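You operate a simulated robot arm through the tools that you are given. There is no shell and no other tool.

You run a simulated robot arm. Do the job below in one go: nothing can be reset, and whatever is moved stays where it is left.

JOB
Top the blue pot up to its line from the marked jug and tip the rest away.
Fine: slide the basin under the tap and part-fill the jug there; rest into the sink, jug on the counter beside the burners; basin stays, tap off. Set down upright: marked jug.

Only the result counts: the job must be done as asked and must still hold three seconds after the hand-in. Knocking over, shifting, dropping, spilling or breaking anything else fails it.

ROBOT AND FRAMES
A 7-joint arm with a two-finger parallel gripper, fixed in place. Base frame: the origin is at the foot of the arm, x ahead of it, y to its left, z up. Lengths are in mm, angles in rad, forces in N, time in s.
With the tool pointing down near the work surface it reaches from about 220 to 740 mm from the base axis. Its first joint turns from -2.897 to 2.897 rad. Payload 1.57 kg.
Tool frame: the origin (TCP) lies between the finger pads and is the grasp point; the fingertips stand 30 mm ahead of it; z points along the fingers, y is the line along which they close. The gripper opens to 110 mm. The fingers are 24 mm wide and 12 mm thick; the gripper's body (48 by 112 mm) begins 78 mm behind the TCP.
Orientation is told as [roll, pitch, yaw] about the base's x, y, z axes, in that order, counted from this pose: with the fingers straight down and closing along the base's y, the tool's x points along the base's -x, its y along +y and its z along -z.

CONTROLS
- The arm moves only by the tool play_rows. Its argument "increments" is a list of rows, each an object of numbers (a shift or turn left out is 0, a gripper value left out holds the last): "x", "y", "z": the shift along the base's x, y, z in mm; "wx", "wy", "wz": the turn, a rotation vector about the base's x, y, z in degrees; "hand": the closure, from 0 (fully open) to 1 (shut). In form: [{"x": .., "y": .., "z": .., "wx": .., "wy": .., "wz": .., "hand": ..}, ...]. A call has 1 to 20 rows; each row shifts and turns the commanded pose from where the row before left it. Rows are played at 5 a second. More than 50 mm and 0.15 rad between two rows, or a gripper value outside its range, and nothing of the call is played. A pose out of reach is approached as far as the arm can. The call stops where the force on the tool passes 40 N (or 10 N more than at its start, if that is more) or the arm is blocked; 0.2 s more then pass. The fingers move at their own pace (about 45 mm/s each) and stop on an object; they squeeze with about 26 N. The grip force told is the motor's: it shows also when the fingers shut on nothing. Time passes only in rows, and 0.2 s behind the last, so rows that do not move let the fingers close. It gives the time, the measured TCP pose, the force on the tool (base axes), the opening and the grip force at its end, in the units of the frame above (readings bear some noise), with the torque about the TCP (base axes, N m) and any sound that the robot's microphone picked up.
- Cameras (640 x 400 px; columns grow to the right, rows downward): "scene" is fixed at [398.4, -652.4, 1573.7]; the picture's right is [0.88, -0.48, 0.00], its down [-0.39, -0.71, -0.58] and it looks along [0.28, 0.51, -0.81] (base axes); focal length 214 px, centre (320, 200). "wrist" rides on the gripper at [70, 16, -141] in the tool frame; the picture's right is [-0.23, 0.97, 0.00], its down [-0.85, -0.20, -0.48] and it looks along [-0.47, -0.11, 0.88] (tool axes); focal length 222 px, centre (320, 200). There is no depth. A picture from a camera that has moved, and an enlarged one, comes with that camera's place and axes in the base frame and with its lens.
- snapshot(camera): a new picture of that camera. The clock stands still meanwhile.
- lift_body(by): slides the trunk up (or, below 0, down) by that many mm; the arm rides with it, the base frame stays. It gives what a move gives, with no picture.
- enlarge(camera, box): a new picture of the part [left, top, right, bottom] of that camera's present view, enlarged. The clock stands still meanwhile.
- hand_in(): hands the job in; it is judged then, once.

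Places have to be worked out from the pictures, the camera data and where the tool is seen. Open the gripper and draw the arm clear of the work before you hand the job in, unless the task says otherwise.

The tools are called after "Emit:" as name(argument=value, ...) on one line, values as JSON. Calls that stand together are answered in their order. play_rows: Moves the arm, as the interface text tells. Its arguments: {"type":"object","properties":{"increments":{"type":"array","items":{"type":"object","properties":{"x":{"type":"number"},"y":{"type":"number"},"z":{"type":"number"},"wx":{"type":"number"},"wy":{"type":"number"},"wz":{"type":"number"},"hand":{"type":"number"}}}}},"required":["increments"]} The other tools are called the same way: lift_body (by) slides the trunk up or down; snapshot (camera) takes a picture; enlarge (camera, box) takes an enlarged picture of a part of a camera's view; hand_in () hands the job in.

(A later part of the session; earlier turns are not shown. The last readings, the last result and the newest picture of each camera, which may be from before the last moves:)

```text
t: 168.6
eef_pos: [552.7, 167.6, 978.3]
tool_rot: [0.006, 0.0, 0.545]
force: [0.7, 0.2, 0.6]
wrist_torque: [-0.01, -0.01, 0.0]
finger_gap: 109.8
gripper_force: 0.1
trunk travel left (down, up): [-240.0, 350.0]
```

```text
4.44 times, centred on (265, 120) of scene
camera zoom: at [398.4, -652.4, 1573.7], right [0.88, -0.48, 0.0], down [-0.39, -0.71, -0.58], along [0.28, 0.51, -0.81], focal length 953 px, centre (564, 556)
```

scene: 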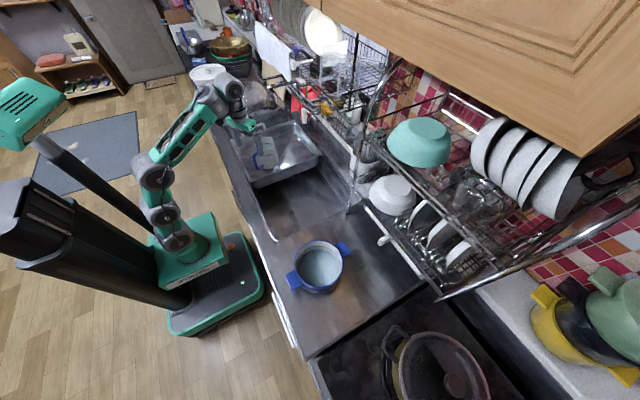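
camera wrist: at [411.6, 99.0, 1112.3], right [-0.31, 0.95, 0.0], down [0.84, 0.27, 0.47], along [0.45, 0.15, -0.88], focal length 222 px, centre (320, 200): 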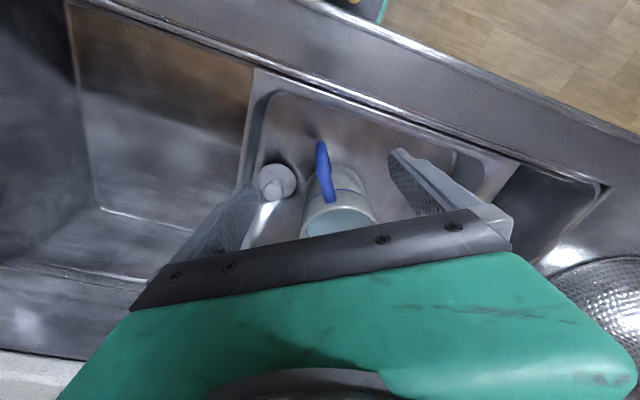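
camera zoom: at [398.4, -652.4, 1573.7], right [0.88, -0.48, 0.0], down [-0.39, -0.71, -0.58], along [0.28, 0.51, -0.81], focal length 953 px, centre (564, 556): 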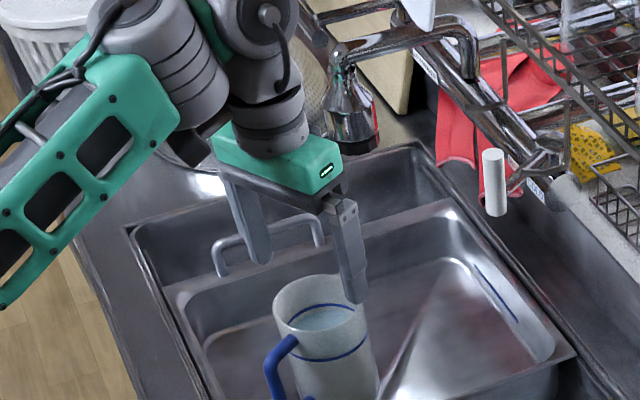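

Rim centre (554.5, 169.8, 918), spout heading 31.5° — my tool is aligned within 1 mm across. I lower straight down with the trunk, 60 mm first.

Emit:
play_rows(increments=[{"x": 1.5, "y": 1.5}, {}])

Emit:
lift_body(by=-60)

Emit:
enlarge(camera="wrist", box=[200, 60, 440, 245])

Emit:
enlarge(camera="scene", box=[215, 75, 315, 165])

```text
t: 169.2
eef_pos: [555.4, 169.1, 978.0]
tool_rot: [0.006, 0.0, 0.546]
force: [-0.4, 0.7, 0.1]
wrist_torque: [0.0, 0.02, -0.01]
finger_gap: 109.6
gripper_force: 0.0
trunk travel left (down, up): [-240.0, 350.0]
```

```text
t: 170.2
eef_pos: [554.6, 170.4, 919.1]
tool_rot: [0.007, 0.0, 0.546]
force: [0.4, 0.7, 0.1]
wrist_torque: [0.03, -0.02, -0.03]
finger_gap: 110.0
gripper_force: 0.1
trunk travel left (down, up): [-180.0, 410.0]
```

```text
2.16 times, centred on (320, 152) of wrist
camera zoom: at [486.4, 145.7, 1059.1], right [-0.31, 0.95, 0.0], down [0.84, 0.27, 0.48], along [0.45, 0.15, -0.88], focal length 480 px, centre (320, 303)
```

zoom: 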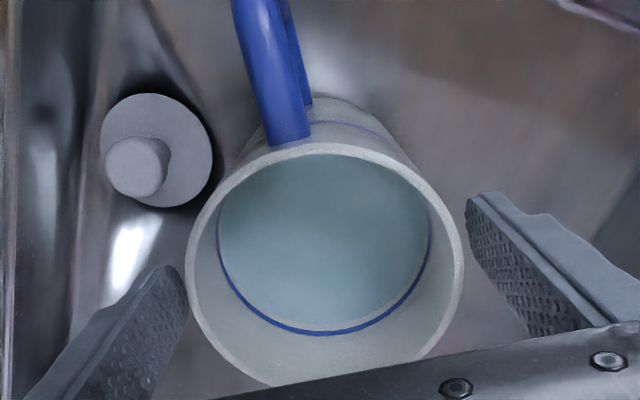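

```text
4.44 times, centred on (265, 120) of scene
camera zoom: at [398.4, -652.4, 1573.7], right [0.88, -0.48, 0.0], down [-0.39, -0.71, -0.58], along [0.28, 0.51, -0.81], focal length 953 px, centre (564, 556)
```

zoom: 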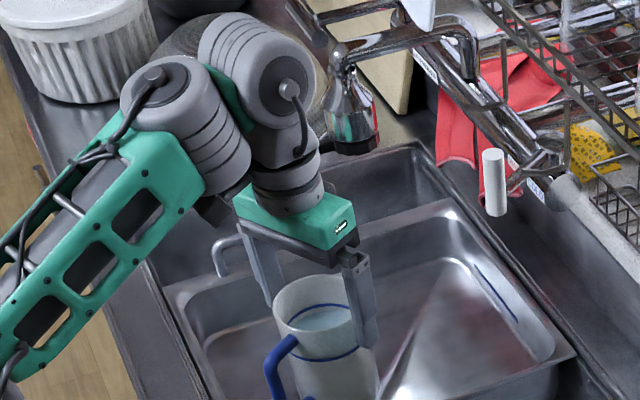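

Fingers straddle the rim evenly. I continue down in two steps of 30 mm, watching force and clearance to the tap.

Emit:
lift_body(by=-30)

Emit:
enlarge(camera="scene", box=[235, 80, 315, 150])

```text
t: 170.9
eef_pos: [555.5, 169.8, 887.7]
tool_rot: [0.005, 0.0, 0.547]
force: [0.2, -0.1, 0.3]
wrist_torque: [-0.03, -0.02, -0.04]
finger_gap: 110.2
gripper_force: 0.0
trunk travel left (down, up): [-150.0, 440.0]
```

```text
5.71 times, centred on (275, 115) of scene
camera zoom: at [398.4, -652.4, 1573.7], right [0.88, -0.48, 0.0], down [-0.39, -0.71, -0.58], along [0.28, 0.51, -0.81], focal length 1226 px, centre (577, 686)
```

zoom: 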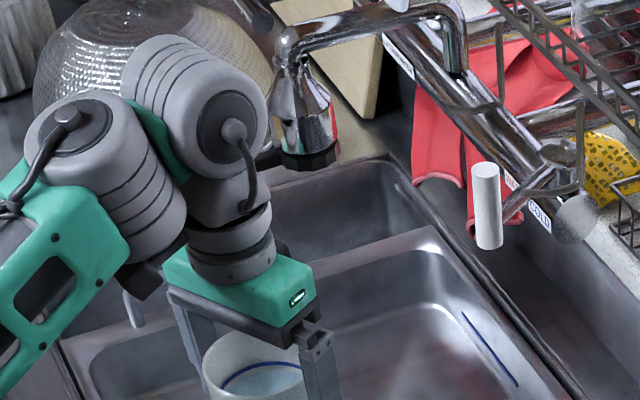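

Clear of the tap. I go down the last 28 mm.

Emit:
lift_body(by=-28)

Emit:
enlarge(camera="scene", box=[225, 85, 305, 165])

Emit:
snapshot(camera="wrist")

```text
t: 171.7
eef_pos: [555.6, 168.6, 860.4]
tool_rot: [0.005, 0.0, 0.546]
force: [-0.1, 0.3, 0.8]
wrist_torque: [-0.01, -0.02, -0.02]
finger_gap: 109.8
gripper_force: 0.1
trunk travel left (down, up): [-122.0, 468.0]
```

```text
5.00 times, centred on (265, 125) of scene
camera zoom: at [398.4, -652.4, 1573.7], right [0.88, -0.48, 0.0], down [-0.39, -0.71, -0.58], along [0.28, 0.51, -0.81], focal length 1072 px, centre (595, 575)
```

zoom: 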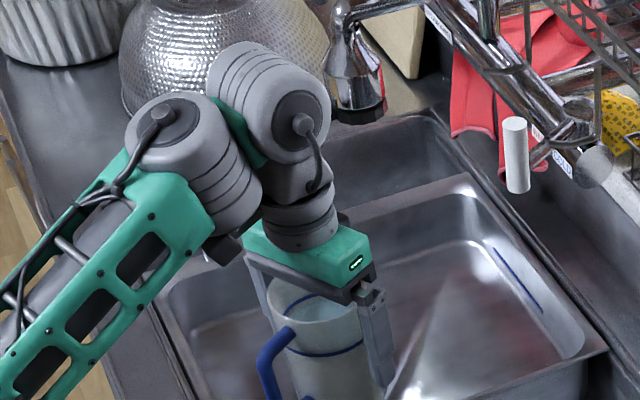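

```text
taken
camera wrist: at [486.5, 145.7, 1001.0], right [-0.31, 0.95, 0.0], down [0.84, 0.27, 0.48], along [0.45, 0.15, -0.88], focal length 222 px, centre (320, 200)
```

wrist: 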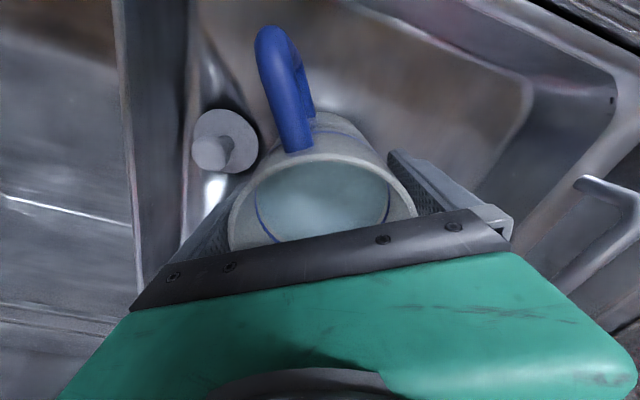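

The jug body is between the pads at mid-height. I close gently in steps.

Emit:
play_rows(increments=[{"hand": 0.08}, {}, {"hand": 0.13}, {}, {"hand": 0.17}, {}, {"hand": 0.25}, {}, {"hand": 1}, {}, {}])

Emit:
snapshot(camera="wrist")

```text
t: 174.1
eef_pos: [554.2, 168.5, 860.2]
tool_rot: [0.004, 0.001, 0.545]
force: [-0.4, 2.0, 0.6]
wrist_torque: [-0.05, 0.03, -0.02]
finger_gap: 79.5
gripper_force: 26.3
trunk travel left (down, up): [-122.0, 468.0]
```

```text
taken
camera wrist: at [486.4, 146.0, 1001.1], right [-0.31, 0.95, 0.0], down [0.84, 0.27, 0.48], along [0.45, 0.15, -0.88], focal length 222 px, centre (320, 200)
```

wrist: 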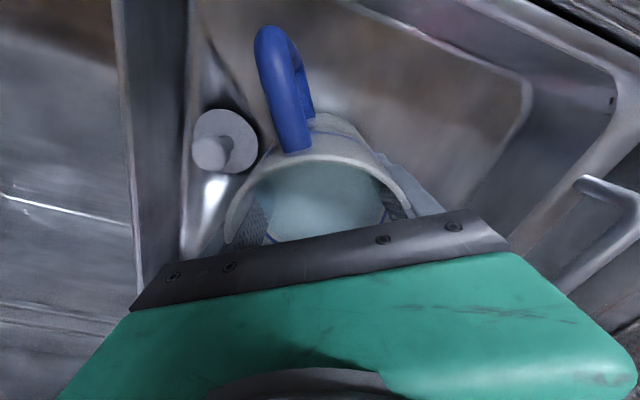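

Gripped firmly (26 N). I lift with the trunk by 20 mm and check that the jug comes along level.

Emit:
lift_body(by=20)

Emit:
enlarge(camera="scene", box=[225, 85, 305, 165])

```text
t: 174.7
eef_pos: [555.3, 168.6, 879.6]
tool_rot: [0.005, 0.002, 0.547]
force: [0.1, -0.5, -5.7]
wrist_torque: [0.05, -0.08, 0.03]
finger_gap: 79.4
gripper_force: 25.9
trunk travel left (down, up): [-142.0, 448.0]
```

```text
5.00 times, centred on (265, 125) of scene
camera zoom: at [398.4, -652.4, 1573.7], right [0.88, -0.48, 0.0], down [-0.39, -0.71, -0.58], along [0.28, 0.51, -0.81], focal length 1072 px, centre (595, 575)
```

zoom: 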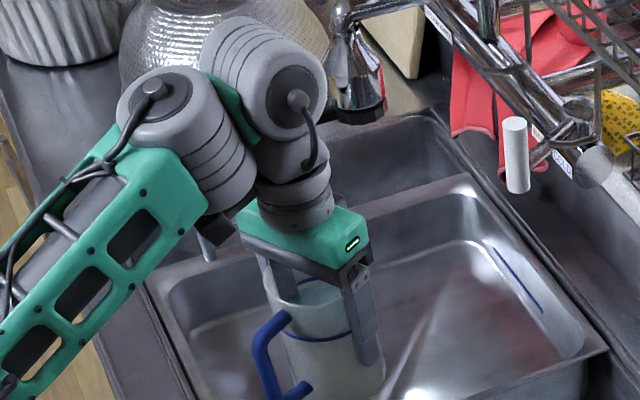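

Weight on the tool ≈ 5.7 N, the jug hangs level. I lift 85 mm more to clear the basin walls.

Emit:
lift_body(by=85)

Emit:
play_rows(increments=[{}, {}, {}])

Emit:
snapshot(camera="scene")

Emit:
enlarge(camera="scene", box=[225, 85, 305, 165])

```text
t: 175.9
eef_pos: [554.9, 169.0, 964.1]
tool_rot: [0.005, 0.002, 0.546]
force: [0.0, -0.2, -6.0]
wrist_torque: [0.02, -0.09, 0.01]
finger_gap: 79.6
gripper_force: 25.5
trunk travel left (down, up): [-227.0, 363.0]
```

```text
t: 176.7
eef_pos: [554.5, 170.5, 963.8]
tool_rot: [0.004, 0.001, 0.546]
force: [-0.4, -0.4, -6.7]
wrist_torque: [0.02, -0.05, -0.01]
finger_gap: 79.5
gripper_force: 26.3
trunk travel left (down, up): [-227.0, 363.0]
```

```text
taken
```

scene: 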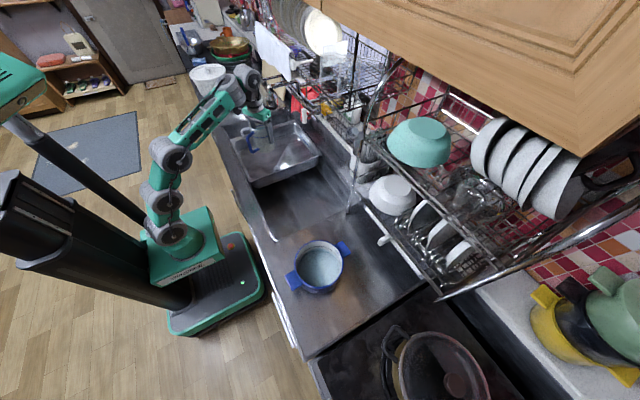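

```text
5.00 times, centred on (265, 125) of scene
camera zoom: at [398.4, -652.4, 1573.7], right [0.88, -0.48, 0.0], down [-0.39, -0.71, -0.58], along [0.28, 0.51, -0.81], focal length 1072 px, centre (595, 575)
```

zoom: 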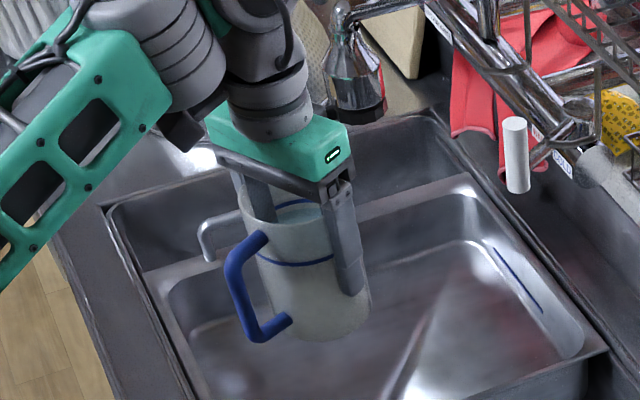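

The jug is up and level. My plan: pour into the pot sideways (tool tipping along its spout direction), so I need the trunk higher. I raise it in steps while lowering the tool, staying over the basin.

Emit:
lift_body(by=80)

Emit:
play_rows(increments=[{"z": -8}, {"z": -12}, {"z": -14}, {"z": -14}, {"z": -8}, {}])

Emit:
lift_body(by=100)

Emit:
play_rows(increments=[{"z": -8}, {"z": -12}, {"z": -14}, {"z": -14}, {"z": -12}, {}])

Emit:
snapshot(camera="scene")

```text
t: 177.9
eef_pos: [555.0, 168.8, 1044.7]
tool_rot: [0.005, 0.001, 0.544]
force: [-0.4, -0.2, -6.2]
wrist_torque: [0.0, -0.06, -0.01]
finger_gap: 79.5
gripper_force: 26.1
trunk travel left (down, up): [-307.0, 283.0]
```

```text
t: 179.3
eef_pos: [555.3, 169.6, 990.0]
tool_rot: [0.006, 0.001, 0.547]
force: [0.1, -0.3, -6.3]
wrist_torque: [0.04, -0.09, 0.0]
finger_gap: 79.7
gripper_force: 26.0
trunk travel left (down, up): [-307.0, 283.0]
```

```text
t: 180.6
eef_pos: [555.3, 169.7, 1088.7]
tool_rot: [0.004, 0.002, 0.546]
force: [-0.1, -0.6, -5.9]
wrist_torque: [0.04, -0.09, -0.01]
finger_gap: 79.4
gripper_force: 25.7
trunk travel left (down, up): [-407.0, 183.0]
```

```text
t: 182.0
eef_pos: [554.8, 169.0, 1028.5]
tool_rot: [0.006, 0.002, 0.545]
force: [0.0, 0.4, -5.9]
wrist_torque: [0.04, -0.09, 0.01]
finger_gap: 79.4
gripper_force: 26.4
trunk travel left (down, up): [-407.0, 183.0]
```

```text
taken
```

scene: 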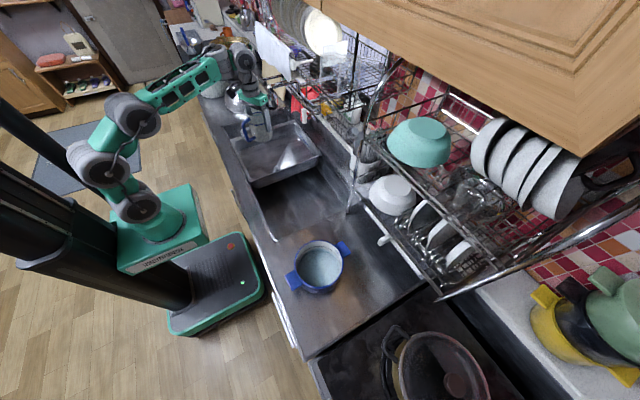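

Good posture. Now I carry the jug along an arc toward the pot, slowly.

Emit:
play_rows(increments=[{"x": 1, "y": -6}, {"x": 2, "y": -12, "z": 1}, {"x": 2, "y": -18, "z": 1}, {"x": 2, "y": -18, "z": 1, "wz": 0.5}, {"x": 2, "y": -18, "z": 1, "wz": 0.5}, {"x": 1, "y": -18, "wz": 0.5}, {"y": -18, "wz": 0.5}, {"y": -18, "wz": 0.5}, {"y": -18, "wz": 0.5}, {"x": -1, "y": -18, "wz": 0.5}, {"x": -2, "y": -18, "wz": 0.5}, {"x": -3, "y": -18, "wz": 0.5}, {"x": -4, "y": -18, "wz": 0.5}, {"x": -4, "y": -18, "wz": 0.5}, {"x": -4, "y": -16, "wz": 0.5}, {"x": -3, "y": -10, "wz": 0.5}, {"x": -1, "y": -5}, {}])

Emit:
snapshot(camera="scene")

```text
t: 185.8
eef_pos: [541.7, -96.4, 1031.9]
tool_rot: [0.004, 0.002, 0.66]
force: [-0.3, 0.1, -5.7]
wrist_torque: [-0.02, -0.03, -0.02]
finger_gap: 79.6
gripper_force: 26.1
trunk travel left (down, up): [-407.0, 183.0]
```

```text
taken
```

scene: 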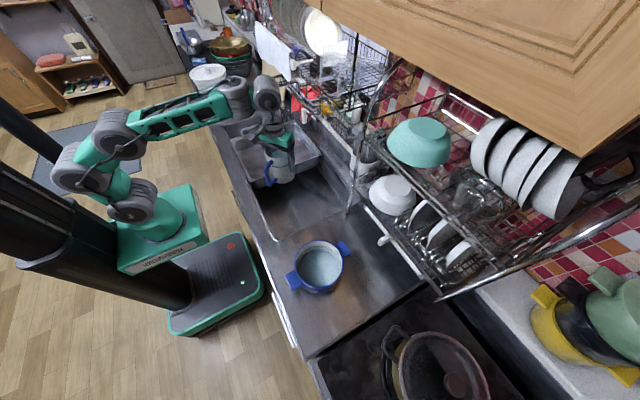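

Over the open sink now at (542, −96). I continue toward the pot, keeping z ≈ 1040.

Emit:
play_rows(increments=[{"x": -1, "y": -6}, {"x": -2, "y": -12, "z": 1}, {"x": -2, "y": -18, "z": 1, "wz": 0.5}, {"x": -2, "y": -18, "z": 1, "wz": 0.5}, {"x": -2, "y": -18, "z": 1, "wz": 0.5}, {"x": -3, "y": -18, "z": 1, "wz": 0.5}, {"x": -3, "y": -18, "wz": 0.5}, {"x": -3, "y": -18, "wz": 0.5}, {"x": -3, "y": -18, "wz": 0.5}, {"x": -4, "y": -18, "wz": 0.5}, {"x": -4, "y": -18, "wz": 0.5}, {"x": -4, "y": -18, "wz": 0.5}, {"x": -4, "y": -18, "wz": 0.5}, {"x": -4, "y": -18, "wz": 0.5}, {"x": -4, "y": -18, "wz": 0.5}, {"x": -3, "y": -12, "wz": 0.5}, {"x": -1, "y": -6}, {}])

Emit:
snapshot(camera="scene")

```text
t: 189.6
eef_pos: [493.3, -366.7, 1038.6]
tool_rot: [0.006, -0.001, 0.781]
force: [1.0, 0.4, -6.3]
wrist_torque: [0.04, -0.06, 0.0]
finger_gap: 79.6
gripper_force: 26.0
trunk travel left (down, up): [-407.0, 183.0]
```

```text
taken
```

scene: 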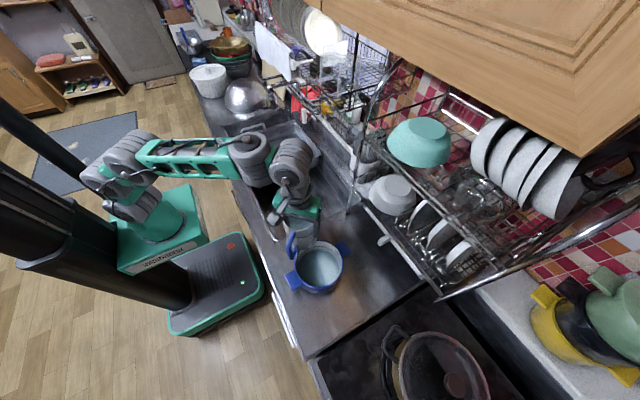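

At (493, −367). I raise the trunk 58 mm for the longer reach, then move to the pouring place beside the pot (441, −520), coming back down to z ≈ 1040.

Emit:
lift_body(by=58)

Emit:
play_rows(increments=[{"x": -2, "y": -5, "z": -2}, {"x": -4, "y": -11, "z": -4}, {"x": -5, "y": -15, "z": -6, "wz": 0.5}, {"x": -5, "y": -16, "z": -6, "wz": 0.5}, {"x": -6, "y": -16, "z": -6, "wz": 0.5}, {"x": -6, "y": -16, "z": -6, "wz": 0.5}, {"x": -6, "y": -16, "z": -6, "wz": 0.5}, {"x": -6, "y": -16, "z": -6, "wz": 0.3}, {"x": -5, "y": -16, "z": -6}, {"x": -4, "y": -14, "z": -5}, {"x": -2, "y": -9, "z": -3}, {"x": -1, "y": -4}, {}])

Emit:
snapshot(camera="scene")

```text
t: 190.6
eef_pos: [493.5, -365.6, 1096.7]
tool_rot: [0.006, -0.001, 0.782]
force: [-0.3, 0.3, -5.6]
wrist_torque: [0.05, -0.05, -0.02]
finger_gap: 79.7
gripper_force: 26.2
trunk travel left (down, up): [-465.0, 125.0]
```

```text
t: 193.4
eef_pos: [442.2, -521.2, 1039.9]
tool_rot: [0.005, 0.001, 0.832]
force: [-0.6, 0.2, -5.8]
wrist_torque: [0.08, -0.07, 0.01]
finger_gap: 79.6
gripper_force: 25.9
trunk travel left (down, up): [-465.0, 125.0]
```

```text
taken
```

scene: 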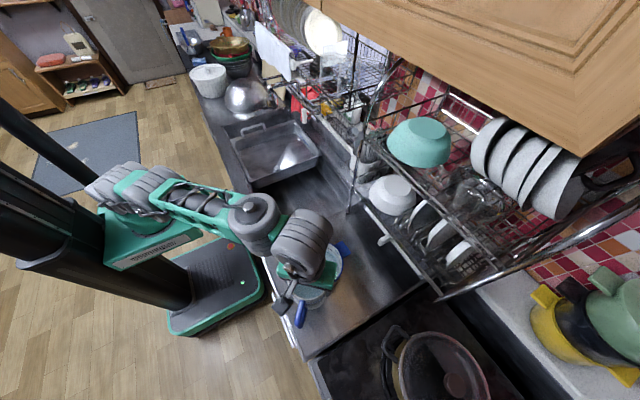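

In place beside the pot, spout heading toward its centre. I tilt the jug slowly toward the pot: 30° first (no water should leave before ~40°).

Emit:
play_rows(increments=[{"wx": -2.22, "wy": 2.02}, {"wx": -2.96, "wy": 2.69}, {"wx": -2.96, "wy": 2.69}, {"wx": -2.96, "wy": 2.69}, {"wx": -2.96, "wy": 2.69}, {"wx": -2.96, "wy": 2.69}, {"wx": -2.96, "wy": 2.69}, {"wx": -2.22, "wy": 2.02}, {}])

Emit:
snapshot(camera="scene")

Emit:
enlarge(camera="scene", box=[260, 200, 380, 330])

```text
t: 195.4
eef_pos: [425.0, -497.2, 1030.4]
tool_rot: [-0.002, 0.419, 0.83]
force: [-0.1, -0.3, -6.0]
wrist_torque: [0.06, -0.07, -0.05]
finger_gap: 79.5
gripper_force: 26.1
out of reach, approached as far as the arm can: row 4, 5, 6, 7, 8
trunk travel left (down, up): [-465.0, 125.0]
```

```text
taken
```

scene: 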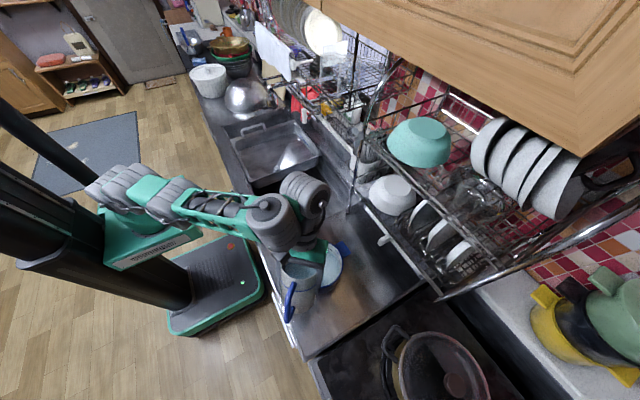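

```text
3.08 times, centred on (320, 265) of scene
camera zoom: at [398.4, -652.4, 1573.7], right [0.88, -0.48, 0.0], down [-0.39, -0.71, -0.58], along [0.28, 0.51, -0.81], focal length 660 px, centre (320, 0)
```

zoom: 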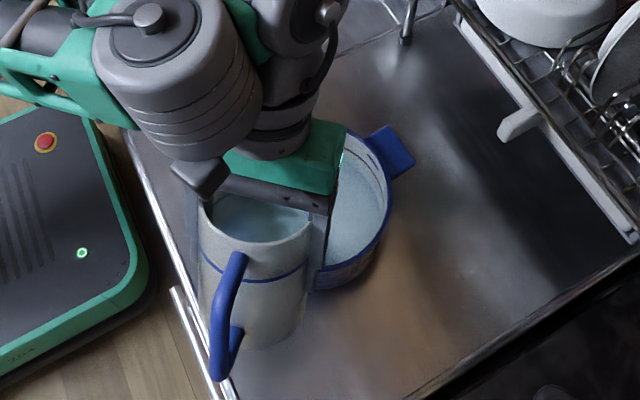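

The tilt stopped at 24° and the jug drifted a little — this direction runs into the wrist limit. I bring it upright again and turn the pour heading to 35°, which should keep the wrist freer.

Emit:
play_rows(increments=[{"wx": 2.22, "wy": -2.02, "z": 2}, {"wx": 2.96, "wy": -2.69, "x": 1, "y": -2, "z": 2}, {"wx": 2.96, "wy": -2.69, "x": 1, "y": -2, "z": 2}, {"wx": 2.96, "wy": -2.69, "x": 1, "y": -2, "z": 2}, {"wx": 2.96, "wy": -2.69, "x": 1, "y": -2, "z": 2}, {"wx": 2.96, "wy": -2.69, "x": 1, "y": -1}, {"wx": 0.75, "wy": -0.68, "wz": -1}, {"wz": -2}, {"wz": -2}, {"wz": -2}, {"wz": -2}, {"wz": -2}, {"wz": -1.6}, {}])

Emit:
snapshot(camera="scene")

```text
t: 198.4
eef_pos: [430.7, -507.3, 1041.4]
tool_rot: [0.002, -0.001, 0.61]
force: [-0.4, 0.6, -5.7]
wrist_torque: [0.0, -0.06, -0.01]
finger_gap: 79.8
gripper_force: 26.0
trunk travel left (down, up): [-465.0, 125.0]
```

```text
taken
```

scene: 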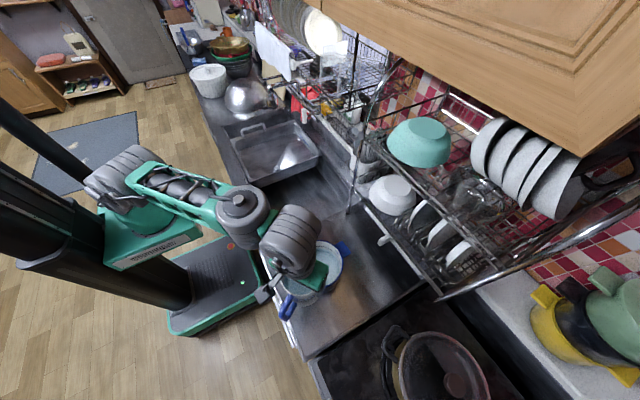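

Upright again at (431, −507), heading 35°. I try the tilt again up to 28°.

Emit:
play_rows(increments=[{"wx": -1.72, "wy": 2.46}, {"wx": -2.29, "wy": 3.28}, {"wx": -2.29, "wy": 3.28}, {"wx": -2.29, "wy": 3.28}, {"wx": -2.29, "wy": 3.28}, {"wx": -2.29, "wy": 3.28}, {"wx": -2.29, "wy": 3.28}, {}])

Emit:
enlarge(camera="scene", box=[230, 180, 400, 330])

```text
t: 200.2
eef_pos: [420.3, -485.1, 1030.2]
tool_rot: [0.015, 0.402, 0.614]
force: [0.1, 0.5, -6.0]
wrist_torque: [0.07, -0.08, 0.01]
finger_gap: 79.7
gripper_force: 26.2
out of reach, approached as far as the arm can: row 1, 2, 5, 6, 7
trunk travel left (down, up): [-465.0, 125.0]
```

```text
2.67 times, centred on (315, 255) of scene
camera zoom: at [398.4, -652.4, 1573.7], right [0.88, -0.48, 0.0], down [-0.39, -0.71, -0.58], along [0.28, 0.51, -0.81], focal length 572 px, centre (333, 53)
```

zoom: 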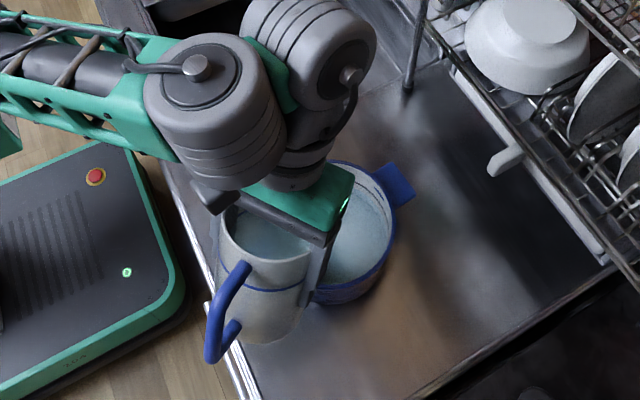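

Limited again near 23°. I need to understand the wrist: I look at the whole arm closely.

Emit:
enlarge(camera="scene", box=[60, 130, 360, 330])

Emit:
enlarge(camera="scene", box=[220, 170, 340, 280])

```text
2.00 times, centred on (210, 230) of scene
camera zoom: at [398.4, -652.4, 1573.7], right [0.88, -0.48, 0.0], down [-0.39, -0.71, -0.58], along [0.28, 0.51, -0.81], focal length 429 px, centre (540, 140)
```

zoom: 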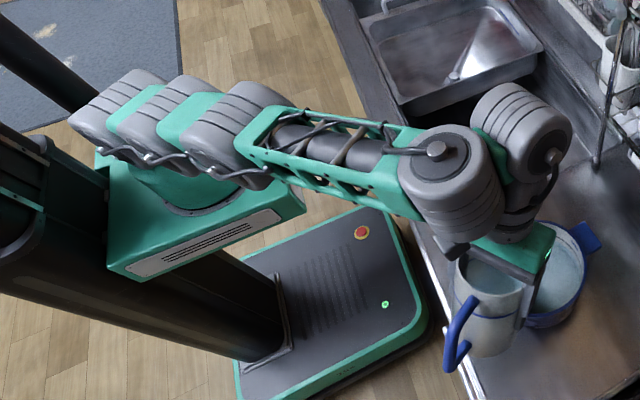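

```text
3.64 times, centred on (280, 225) of scene
camera zoom: at [398.4, -652.4, 1573.7], right [0.88, -0.48, 0.0], down [-0.39, -0.71, -0.58], along [0.28, 0.51, -0.81], focal length 780 px, centre (466, 109)
```

zoom: 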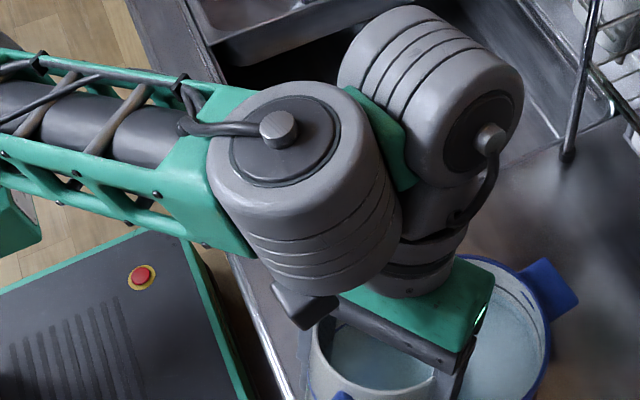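

Now the structure is clear: the last three joints are yaw–pitch–roll, and the wrist pitch only bends far in one direction (outward along its link). I must get the link pointing opposite to the spout. I first bring the jug upright and go over the open sink with some height, to turn the wrist round there.

Emit:
play_rows(increments=[{"wx": 1.72, "wy": -2.46, "z": 3}, {"wx": 2.29, "wy": -3.28, "x": 3, "y": 4, "z": 5}, {"wx": 2.29, "wy": -3.28, "x": 4, "y": 8, "z": 6}, {"wx": 2.29, "wy": -3.28, "x": 5, "y": 14, "z": 6}, {"wx": 2.29, "wy": -3.28, "x": 6, "y": 16, "z": 6}, {"wx": 2.29, "wy": -3.28, "x": 6, "y": 18, "z": 6}, {"x": 6, "y": 18, "z": 6}, {"x": 6, "y": 18, "z": 6}, {"x": 6, "y": 18, "z": 6}, {"x": 6, "y": 18, "z": 6}, {"x": 6, "y": 18, "z": 6}, {"x": 5, "y": 18, "z": 6}, {"x": 4, "y": 18, "z": 5}, {"x": 3, "y": 16, "z": 3}, {"x": 2, "y": 10}, {}])

Emit:
snapshot(camera="scene")

```text
t: 203.6
eef_pos: [486.8, -272.5, 1107.6]
tool_rot: [0.012, 0.013, 0.613]
force: [0.4, 0.6, -5.8]
wrist_torque: [0.02, -0.04, 0.01]
finger_gap: 79.7
gripper_force: 25.9
trunk travel left (down, up): [-465.0, 125.0]
```

```text
taken
```

scene: 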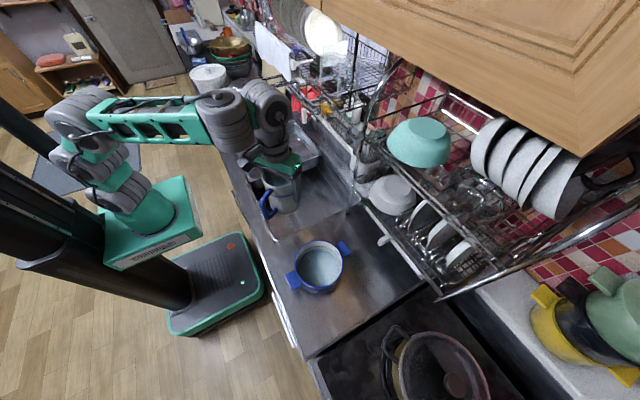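

I zoom on the wrist to read its link direction now.

Emit:
enlarge(camera="scene", box=[180, 60, 340, 220])

```text
2.50 times, centred on (260, 140) of scene
camera zoom: at [398.4, -652.4, 1573.7], right [0.88, -0.48, 0.0], down [-0.39, -0.71, -0.58], along [0.28, 0.51, -0.81], focal length 536 px, centre (470, 350)
```

zoom: 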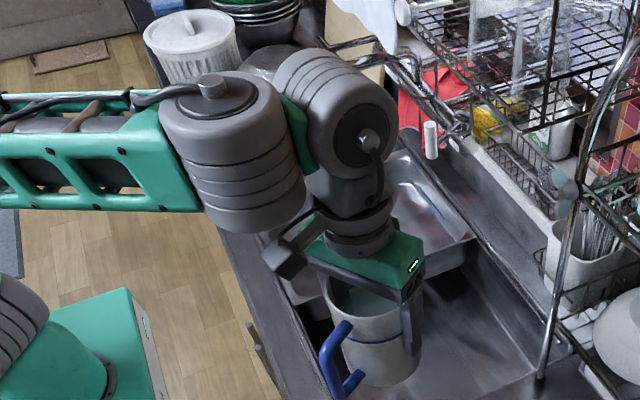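

Here the reach is relaxed, so I test the tilt (30°, below spill angle) to see whether only the long reach was the problem at the pot.

Emit:
play_rows(increments=[{"wx": -1.72, "wy": 2.46}, {"wx": -2.29, "wy": 3.28}, {"wx": -2.29, "wy": 3.28}, {"wx": -2.29, "wy": 3.28}, {"wx": -2.29, "wy": 3.28}, {"wx": -2.29, "wy": 3.28}, {"wx": -2.29, "wy": 3.28}, {}])

Emit:
enlarge(camera="scene", box=[180, 60, 340, 220])

```text
t: 205.0
eef_pos: [489.5, -271.2, 1105.3]
tool_rot: [0.016, 0.385, 0.623]
force: [6.4, -4.8, -32.7]
wrist_torque: [0.53, 0.89, -0.04]
finger_gap: 79.6
gripper_force: 25.9
trunk travel left (down, up): [-465.0, 125.0]
stopped in row 6: the force on the tool passed its limit at 112 N (the readings are from after the stop); the commanded pose is now the measured one
```

```text
2.50 times, centred on (260, 140) of scene
camera zoom: at [398.4, -652.4, 1573.7], right [0.88, -0.48, 0.0], down [-0.39, -0.71, -0.58], along [0.28, 0.51, -0.81], focal length 536 px, centre (470, 350)
```

zoom: 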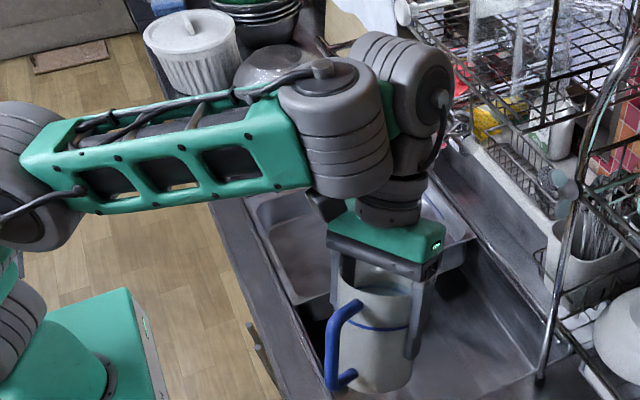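

The wrist camera's bracket met the arm's own housing (self-contact). I tilt back at once.

Emit:
play_rows(increments=[{"wx": 1.15, "wy": -1.64}, {"wx": 2.29, "wy": -3.28}, {"wx": 2.29, "wy": -3.28}, {"wx": 2.29, "wy": -3.28}, {"wx": 2.29, "wy": -3.28}, {"wx": 2.29, "wy": -3.28}, {}])

Emit:
enlarge(camera="scene", box=[180, 60, 340, 220])

```text
t: 206.6
eef_pos: [488.4, -271.7, 1106.7]
tool_rot: [0.011, 0.0, 0.62]
force: [-1.0, 0.6, -5.9]
wrist_torque: [0.05, -0.1, 0.01]
finger_gap: 79.5
gripper_force: 26.6
trunk travel left (down, up): [-465.0, 125.0]
```

```text
2.50 times, centred on (260, 140) of scene
camera zoom: at [398.4, -652.4, 1573.7], right [0.88, -0.48, 0.0], down [-0.39, -0.71, -0.58], along [0.28, 0.51, -0.81], focal length 536 px, centre (470, 350)
```

zoom: 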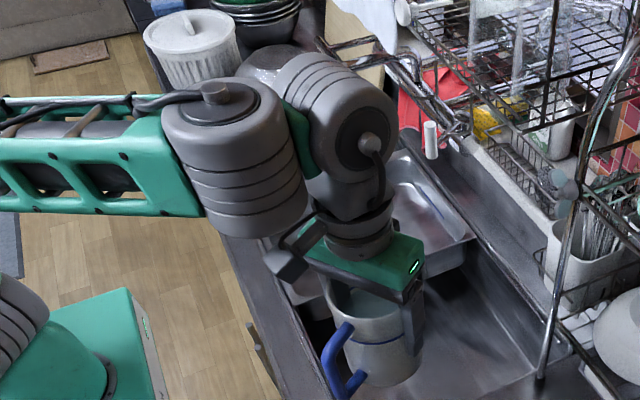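

Jug is fine (5.9 N). For a large tilt this arm must tip the tool forward (away from the robot), so the spout has to face the robot. I try turning the jug about its vertical axis by +116° to bring the spout toward the robot.

Emit:
play_rows(increments=[{"wz": 4}, {"wz": 7}, {"wz": 8}, {"wz": 8}, {"wz": 8}, {"wz": 8}, {"wz": 8}, {"wz": 8}, {}])

```text
t: 208.6
eef_pos: [488.7, -272.0, 1106.2]
tool_rot: [0.01, 0.004, 1.652]
force: [0.2, -0.1, -5.4]
wrist_torque: [0.04, -0.01, 0.02]
finger_gap: 79.4
gripper_force: 26.1
trunk travel left (down, up): [-465.0, 125.0]
```

No limit yet (yaw 95°). I continue.

Emit:
play_rows(increments=[{"wz": 6}, {"wz": 8}, {"wz": 8}, {"wz": 8}, {"wz": 8}, {"wz": 8}, {"wz": 8}, {}])

Emit:
enlarge(camera="scene", box=[180, 60, 340, 220])

```text
t: 210.4
eef_pos: [489.0, -272.9, 1104.8]
tool_rot: [0.01, 0.001, 2.595]
force: [0.5, -0.4, -5.5]
wrist_torque: [0.04, 0.07, 0.0]
finger_gap: 79.6
gripper_force: 25.2
trunk travel left (down, up): [-465.0, 125.0]
```

```text
2.50 times, centred on (260, 140) of scene
camera zoom: at [398.4, -652.4, 1573.7], right [0.88, -0.48, 0.0], down [-0.39, -0.71, -0.58], along [0.28, 0.51, -0.81], focal length 536 px, centre (470, 350)
```

zoom: 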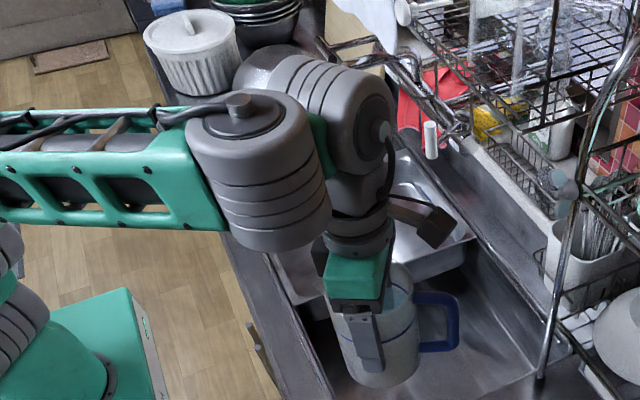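

The spout now faces the robot (yaw 149°) and the wrist camera is out of the way. For the large forward tilt I need the trunk lower and the forearm pointing up. I lower the trunk in two steps while keeping the jug high over the sink.

Emit:
lift_body(by=-80)

Emit:
play_rows(increments=[{"z": 6, "y": 6}, {"z": 10, "y": 10, "x": 3}, {"z": 12, "y": 12, "x": 4}, {"z": 12, "y": 12, "x": 4}, {"z": 10, "y": 12, "x": 4}, {"z": 5, "y": 8, "x": 2}, {}])

Emit:
lift_body(by=-85)

Emit:
play_rows(increments=[{"z": 6, "y": 6}, {"z": 10, "y": 10, "x": 3}, {"z": 12, "y": 12, "x": 4}, {"z": 10, "y": 12, "x": 4}, {"z": 6, "y": 10, "x": 2}, {}])

Emit:
snapshot(camera="scene")

```text
t: 211.6
eef_pos: [488.4, -271.7, 1026.3]
tool_rot: [0.011, 0.004, 2.593]
force: [0.1, 0.2, -6.6]
wrist_torque: [0.05, 0.09, -0.01]
finger_gap: 79.6
gripper_force: 25.6
trunk travel left (down, up): [-385.0, 205.0]
```

```text
t: 213.2
eef_pos: [506.7, -210.6, 1082.8]
tool_rot: [0.01, 0.002, 2.593]
force: [0.3, -0.1, -6.0]
wrist_torque: [0.05, 0.07, 0.01]
finger_gap: 79.6
gripper_force: 25.9
trunk travel left (down, up): [-385.0, 205.0]
```

```text
t: 214.4
eef_pos: [506.0, -211.7, 996.4]
tool_rot: [0.01, 0.005, 2.593]
force: [-0.5, 0.2, -5.9]
wrist_torque: [0.04, 0.11, 0.0]
finger_gap: 79.6
gripper_force: 26.0
trunk travel left (down, up): [-300.0, 290.0]
```

```text
t: 215.8
eef_pos: [519.5, -161.1, 1039.9]
tool_rot: [0.011, 0.003, 2.593]
force: [0.2, 0.1, -5.8]
wrist_torque: [-0.01, 0.07, 0.02]
finger_gap: 79.4
gripper_force: 26.6
trunk travel left (down, up): [-300.0, 290.0]
```

```text
taken
```

scene: 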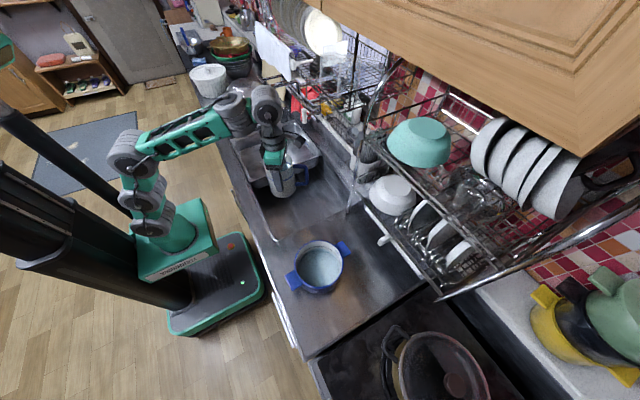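

Now I go outward over the sink while tipping forward gently to 25° (below the spill angle), approaching the stretched posture.

Emit:
play_rows(increments=[{"x": 6, "y": 1, "z": 1, "wx": -0.3, "wy": -0.95}, {"x": 10, "y": 1, "z": 1, "wx": -0.6, "wy": -1.9}, {"x": 12, "y": 1, "z": 2, "wx": -0.6, "wy": -2}, {"x": 12, "y": 1, "z": 2, "wx": -0.6, "wy": -2}, {"x": 12, "y": 1, "z": 2, "wx": -0.6, "wy": -2}, {"x": 12, "y": 1, "z": 2, "wx": -0.6, "wy": -2}, {"x": 12, "y": 1, "z": 2, "wx": -0.6, "wy": -2}, {"x": 12, "y": 1, "z": 2, "wx": -0.6, "wy": -2}, {"x": 12, "y": 1, "z": 1, "wx": -0.6, "wy": -2}, {"x": 10, "y": 1, "wx": -0.6, "wy": -2}, {"x": 8, "wx": -0.6, "wy": -2}, {"x": 5, "wx": -0.3, "wy": -1}, {}])

Emit:
enlarge(camera="scene", box=[100, 60, 360, 270])

```text
t: 218.6
eef_pos: [641.4, -151.6, 1054.6]
tool_rot: [-0.096, 0.386, 2.571]
force: [0.3, -0.1, -5.7]
wrist_torque: [0.05, 0.11, 0.0]
finger_gap: 79.6
gripper_force: 26.0
trunk travel left (down, up): [-300.0, 290.0]
```

```text
1.90 times, centred on (230, 165) of scene
camera zoom: at [398.4, -652.4, 1573.7], right [0.88, -0.48, 0.0], down [-0.39, -0.71, -0.58], along [0.28, 0.51, -0.81], focal length 408 px, centre (491, 267)
```

zoom: 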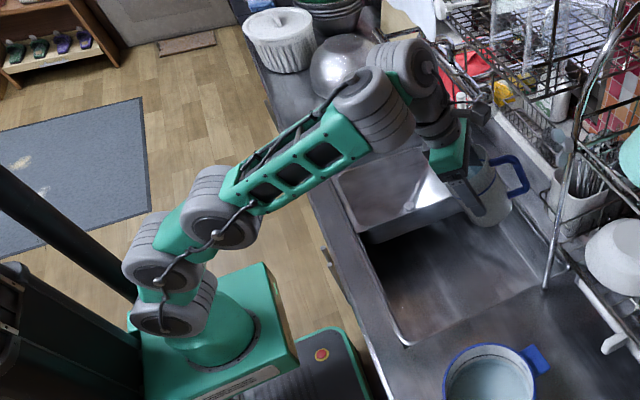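

No limits hit at 23° tilt. I continue outward slightly with a little more tilt to pass the stretched point.

Emit:
play_rows(increments=[{"x": 8, "y": -2, "wx": -0.3, "wy": -0.95}, {"x": 8, "y": -2, "wx": -0.3, "wy": -0.95}, {"x": 8, "y": -2, "wx": -0.3, "wy": -0.95}, {"x": 6, "y": -2}, {}])

Emit:
enlarge(camera="scene", box=[100, 60, 360, 270])

```text
t: 219.8
eef_pos: [671.3, -157.3, 1056.0]
tool_rot: [-0.11, 0.437, 2.566]
force: [-0.5, -0.4, -5.9]
wrist_torque: [0.07, 0.13, 0.0]
finger_gap: 79.4
gripper_force: 26.0
trunk travel left (down, up): [-300.0, 290.0]
```

```text
1.90 times, centred on (230, 165) of scene
camera zoom: at [398.4, -652.4, 1573.7], right [0.88, -0.48, 0.0], down [-0.39, -0.71, -0.58], along [0.28, 0.51, -0.81], focal length 408 px, centre (491, 267)
```

zoom: 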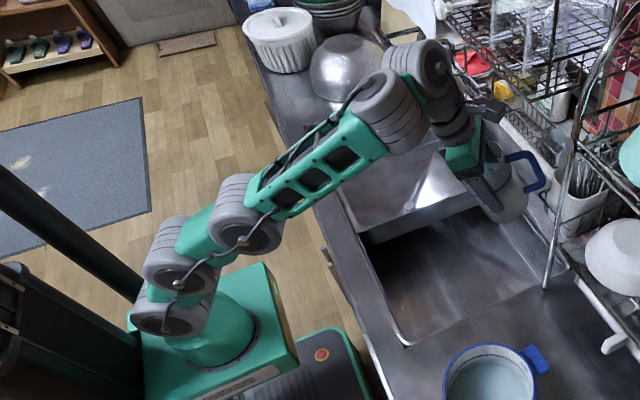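

Close to the utensil holder, so I now draw back inward keeping the tilt, to see which way the elbow folds.

Emit:
play_rows(increments=[{"x": -6, "y": 1, "wx": -0.15, "wy": -0.5}, {"x": -8, "y": 2, "wx": -0.15, "wy": -0.5}, {"x": -8, "y": 2}, {"x": -8, "y": 2}, {}])

Emit:
enlarge(camera="scene", box=[100, 60, 360, 270])

```text
t: 221.0
eef_pos: [643.1, -153.4, 1056.0]
tool_rot: [-0.117, 0.454, 2.564]
force: [0.2, 0.7, -5.5]
wrist_torque: [0.01, 0.11, 0.0]
finger_gap: 79.7
gripper_force: 25.9
trunk travel left (down, up): [-300.0, 290.0]
```

```text
1.90 times, centred on (230, 165) of scene
camera zoom: at [398.4, -652.4, 1573.7], right [0.88, -0.48, 0.0], down [-0.39, -0.71, -0.58], along [0.28, 0.51, -0.81], focal length 408 px, centre (491, 267)
```

zoom: 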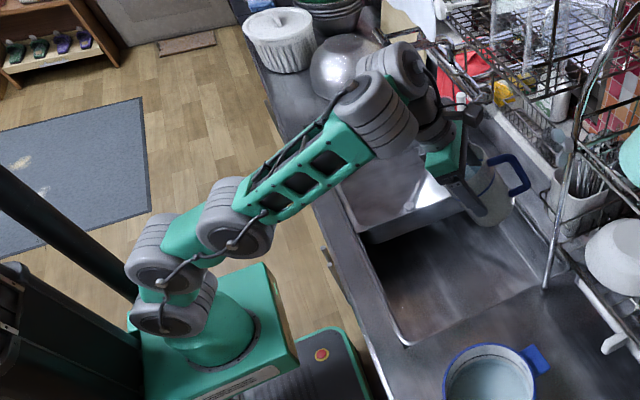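

The arm folds smoothly; tilt is 27° and no water has left (weight unchanged). I now carry it round toward the pot, turning the tilt direction with it and aligning the spout.

Emit:
play_rows(increments=[{"x": -4, "y": -5}, {"x": -8, "y": -10, "wx": -0.26, "wy": 0.15, "wz": -0.4}, {"x": -9, "y": -12, "wx": -0.26, "wy": 0.15, "wz": -0.4}, {"x": -9, "y": -12, "wx": -0.26, "wy": 0.15, "wz": -0.4}, {"x": -9, "y": -12, "wx": -0.26, "wy": 0.15, "wz": -0.4}, {"x": -9, "y": -12, "wx": -0.26, "wy": 0.15, "wz": -0.4}, {"x": -9, "y": -12, "wx": -0.26, "wy": 0.15, "wz": -0.4}, {"x": -8, "y": -12, "wx": -0.26, "wy": 0.15, "wz": -0.4}, {"x": -7, "y": -12, "wx": -0.26, "wy": 0.15, "wz": -0.4}, {"x": -6, "y": -10, "wx": -0.26, "wy": 0.15, "wz": -0.4}, {}])

Emit:
snapshot(camera="scene")

```text
t: 223.4
eef_pos: [564.2, -262.0, 1056.0]
tool_rot: [-0.063, 0.459, 2.524]
force: [-0.1, 0.9, -5.2]
wrist_torque: [0.07, 0.04, 0.01]
finger_gap: 79.5
gripper_force: 26.2
trunk travel left (down, up): [-300.0, 290.0]
```

```text
taken
```

scene: 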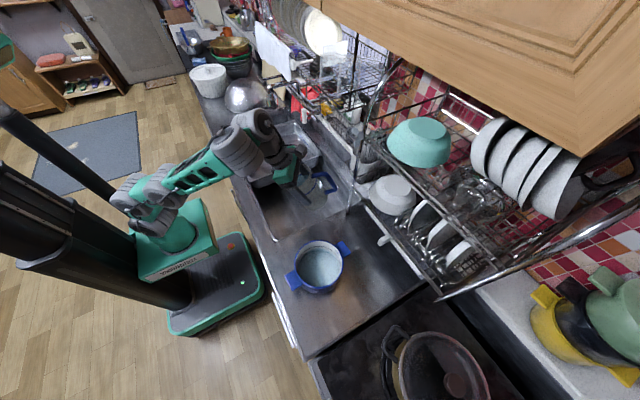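

Going well. I continue toward the pot.

Emit:
play_rows(increments=[{"x": -4, "y": -6, "z": -1}, {"x": -6, "y": -11, "z": -2, "wx": -0.26, "wy": 0.15, "wz": -0.4}, {"x": -6, "y": -12, "z": -2, "wx": -0.26, "wy": 0.15, "wz": -0.4}, {"x": -6, "y": -12, "z": -2, "wx": -0.26, "wy": 0.15, "wz": -0.4}, {"x": -6, "y": -12, "z": -2, "wx": -0.26, "wy": 0.15, "wz": -0.4}, {"x": -6, "y": -12, "z": -2, "wx": -0.26, "wy": 0.15, "wz": -0.4}, {"x": -6, "y": -12, "z": -2, "wx": -0.26, "wy": 0.15, "wz": -0.4}, {"x": -6, "y": -12, "z": -2, "wx": -0.26, "wy": 0.15, "wz": -0.4}, {"x": -6, "y": -12, "z": -2, "wx": -0.26, "wy": 0.15, "wz": -0.4}, {"x": -6, "y": -12, "z": -2, "wx": -0.26, "wy": 0.15, "wz": -0.4}, {"x": -5, "y": -12, "z": -2, "wx": -0.26, "wy": 0.15, "wz": -0.4}, {"x": -4, "y": -10, "z": -2, "wx": -0.26, "wy": 0.15, "wz": -0.4}, {}])

Emit:
enlarge(camera="scene", box=[180, 130, 400, 320])

```text
t: 226.2
eef_pos: [496.5, -398.2, 1032.9]
tool_rot: [0.001, 0.467, 2.475]
force: [0.5, 0.8, -5.4]
wrist_torque: [0.06, 0.1, -0.02]
finger_gap: 79.5
gripper_force: 26.0
trunk travel left (down, up): [-300.0, 290.0]
```

```text
2.11 times, centred on (290, 225) of scene
camera zoom: at [398.4, -652.4, 1573.7], right [0.88, -0.48, 0.0], down [-0.39, -0.71, -0.58], along [0.28, 0.51, -0.81], focal length 452 px, centre (383, 147)
```

zoom: 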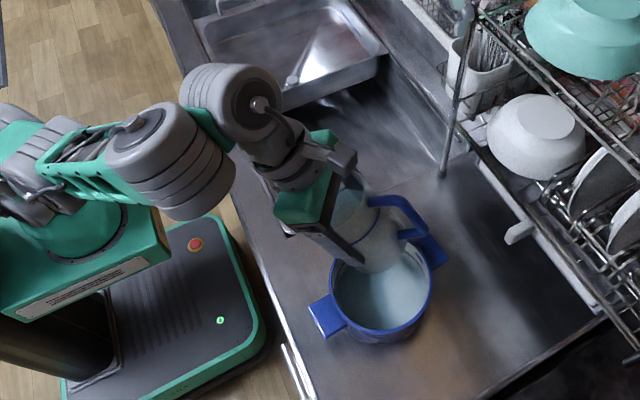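

The spout and tilt are aligned (heading 142°), jug handle pointing away. I raise the trunk by 30 mm and move out to the pouring point so the lip lies over the pot.

Emit:
lift_body(by=30)

Emit:
play_rows(increments=[{"x": 2, "y": -4, "z": -1}, {"x": 4, "y": -8, "z": -3}, {"x": 5, "y": -11, "z": -3}, {"x": 5, "y": -11, "z": -3}, {"x": 5, "y": -11, "z": -4}, {"x": 5, "y": -11, "z": -4}, {"x": 5, "y": -11, "z": -4}, {"x": 5, "y": -10, "z": -3}, {"x": 4, "y": -8, "z": -2}, {"x": 3, "y": -5}, {}])

Emit:
enlarge(camera="scene", box=[220, 170, 400, 320])

```text
t: 226.9
eef_pos: [496.0, -397.0, 1062.4]
tool_rot: [0.001, 0.464, 2.474]
force: [0.1, 0.3, -5.8]
wrist_torque: [0.07, 0.07, 0.01]
finger_gap: 79.7
gripper_force: 26.1
trunk travel left (down, up): [-330.0, 260.0]
```

```text
t: 229.3
eef_pos: [539.2, -486.2, 1034.5]
tool_rot: [0.0, 0.465, 2.476]
force: [-0.6, -0.3, -6.3]
wrist_torque: [0.05, 0.1, 0.0]
finger_gap: 79.5
gripper_force: 26.2
trunk travel left (down, up): [-330.0, 260.0]
```

```text
2.67 times, centred on (310, 245) of scene
camera zoom: at [398.4, -652.4, 1573.7], right [0.88, -0.48, 0.0], down [-0.39, -0.71, -0.58], along [0.28, 0.51, -0.81], focal length 572 px, centre (347, 80)
```

zoom: 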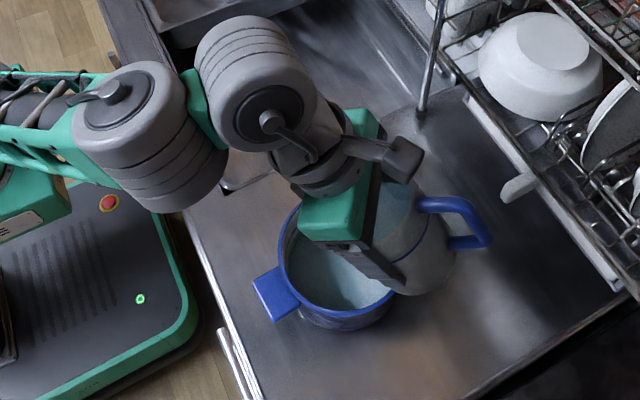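

Lip is over the pot (≈ (478, −438)). I begin to pour slowly: tilt +8° in small steps, then look.

Emit:
play_rows(increments=[{"wx": -1.23, "wy": -1.57}, {"wx": -1.23, "wy": -1.57}, {"wx": -1.23, "wy": -1.57}, {"wx": -1.23, "wy": -1.57}, {}, {}, {}])

Emit:
enlarge(camera="scene", box=[270, 200, 390, 310])

```text
t: 230.9
eef_pos: [538.3, -487.0, 1034.5]
tool_rot: [-0.001, 0.604, 2.476]
force: [-0.9, 0.0, -6.7]
wrist_torque: [0.1, 0.09, -0.02]
finger_gap: 79.7
gripper_force: 26.1
trunk travel left (down, up): [-330.0, 260.0]
```

```text
3.64 times, centred on (330, 255) of scene
camera zoom: at [398.4, -652.4, 1573.7], right [0.88, -0.48, 0.0], down [-0.39, -0.71, -0.58], along [0.28, 0.51, -0.81], focal length 780 px, centre (284, 0)
```

zoom: 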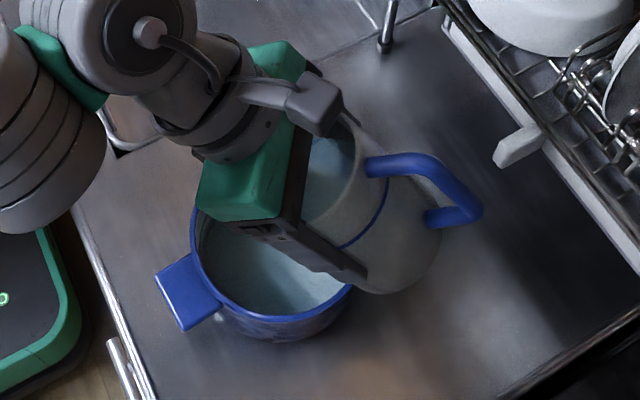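

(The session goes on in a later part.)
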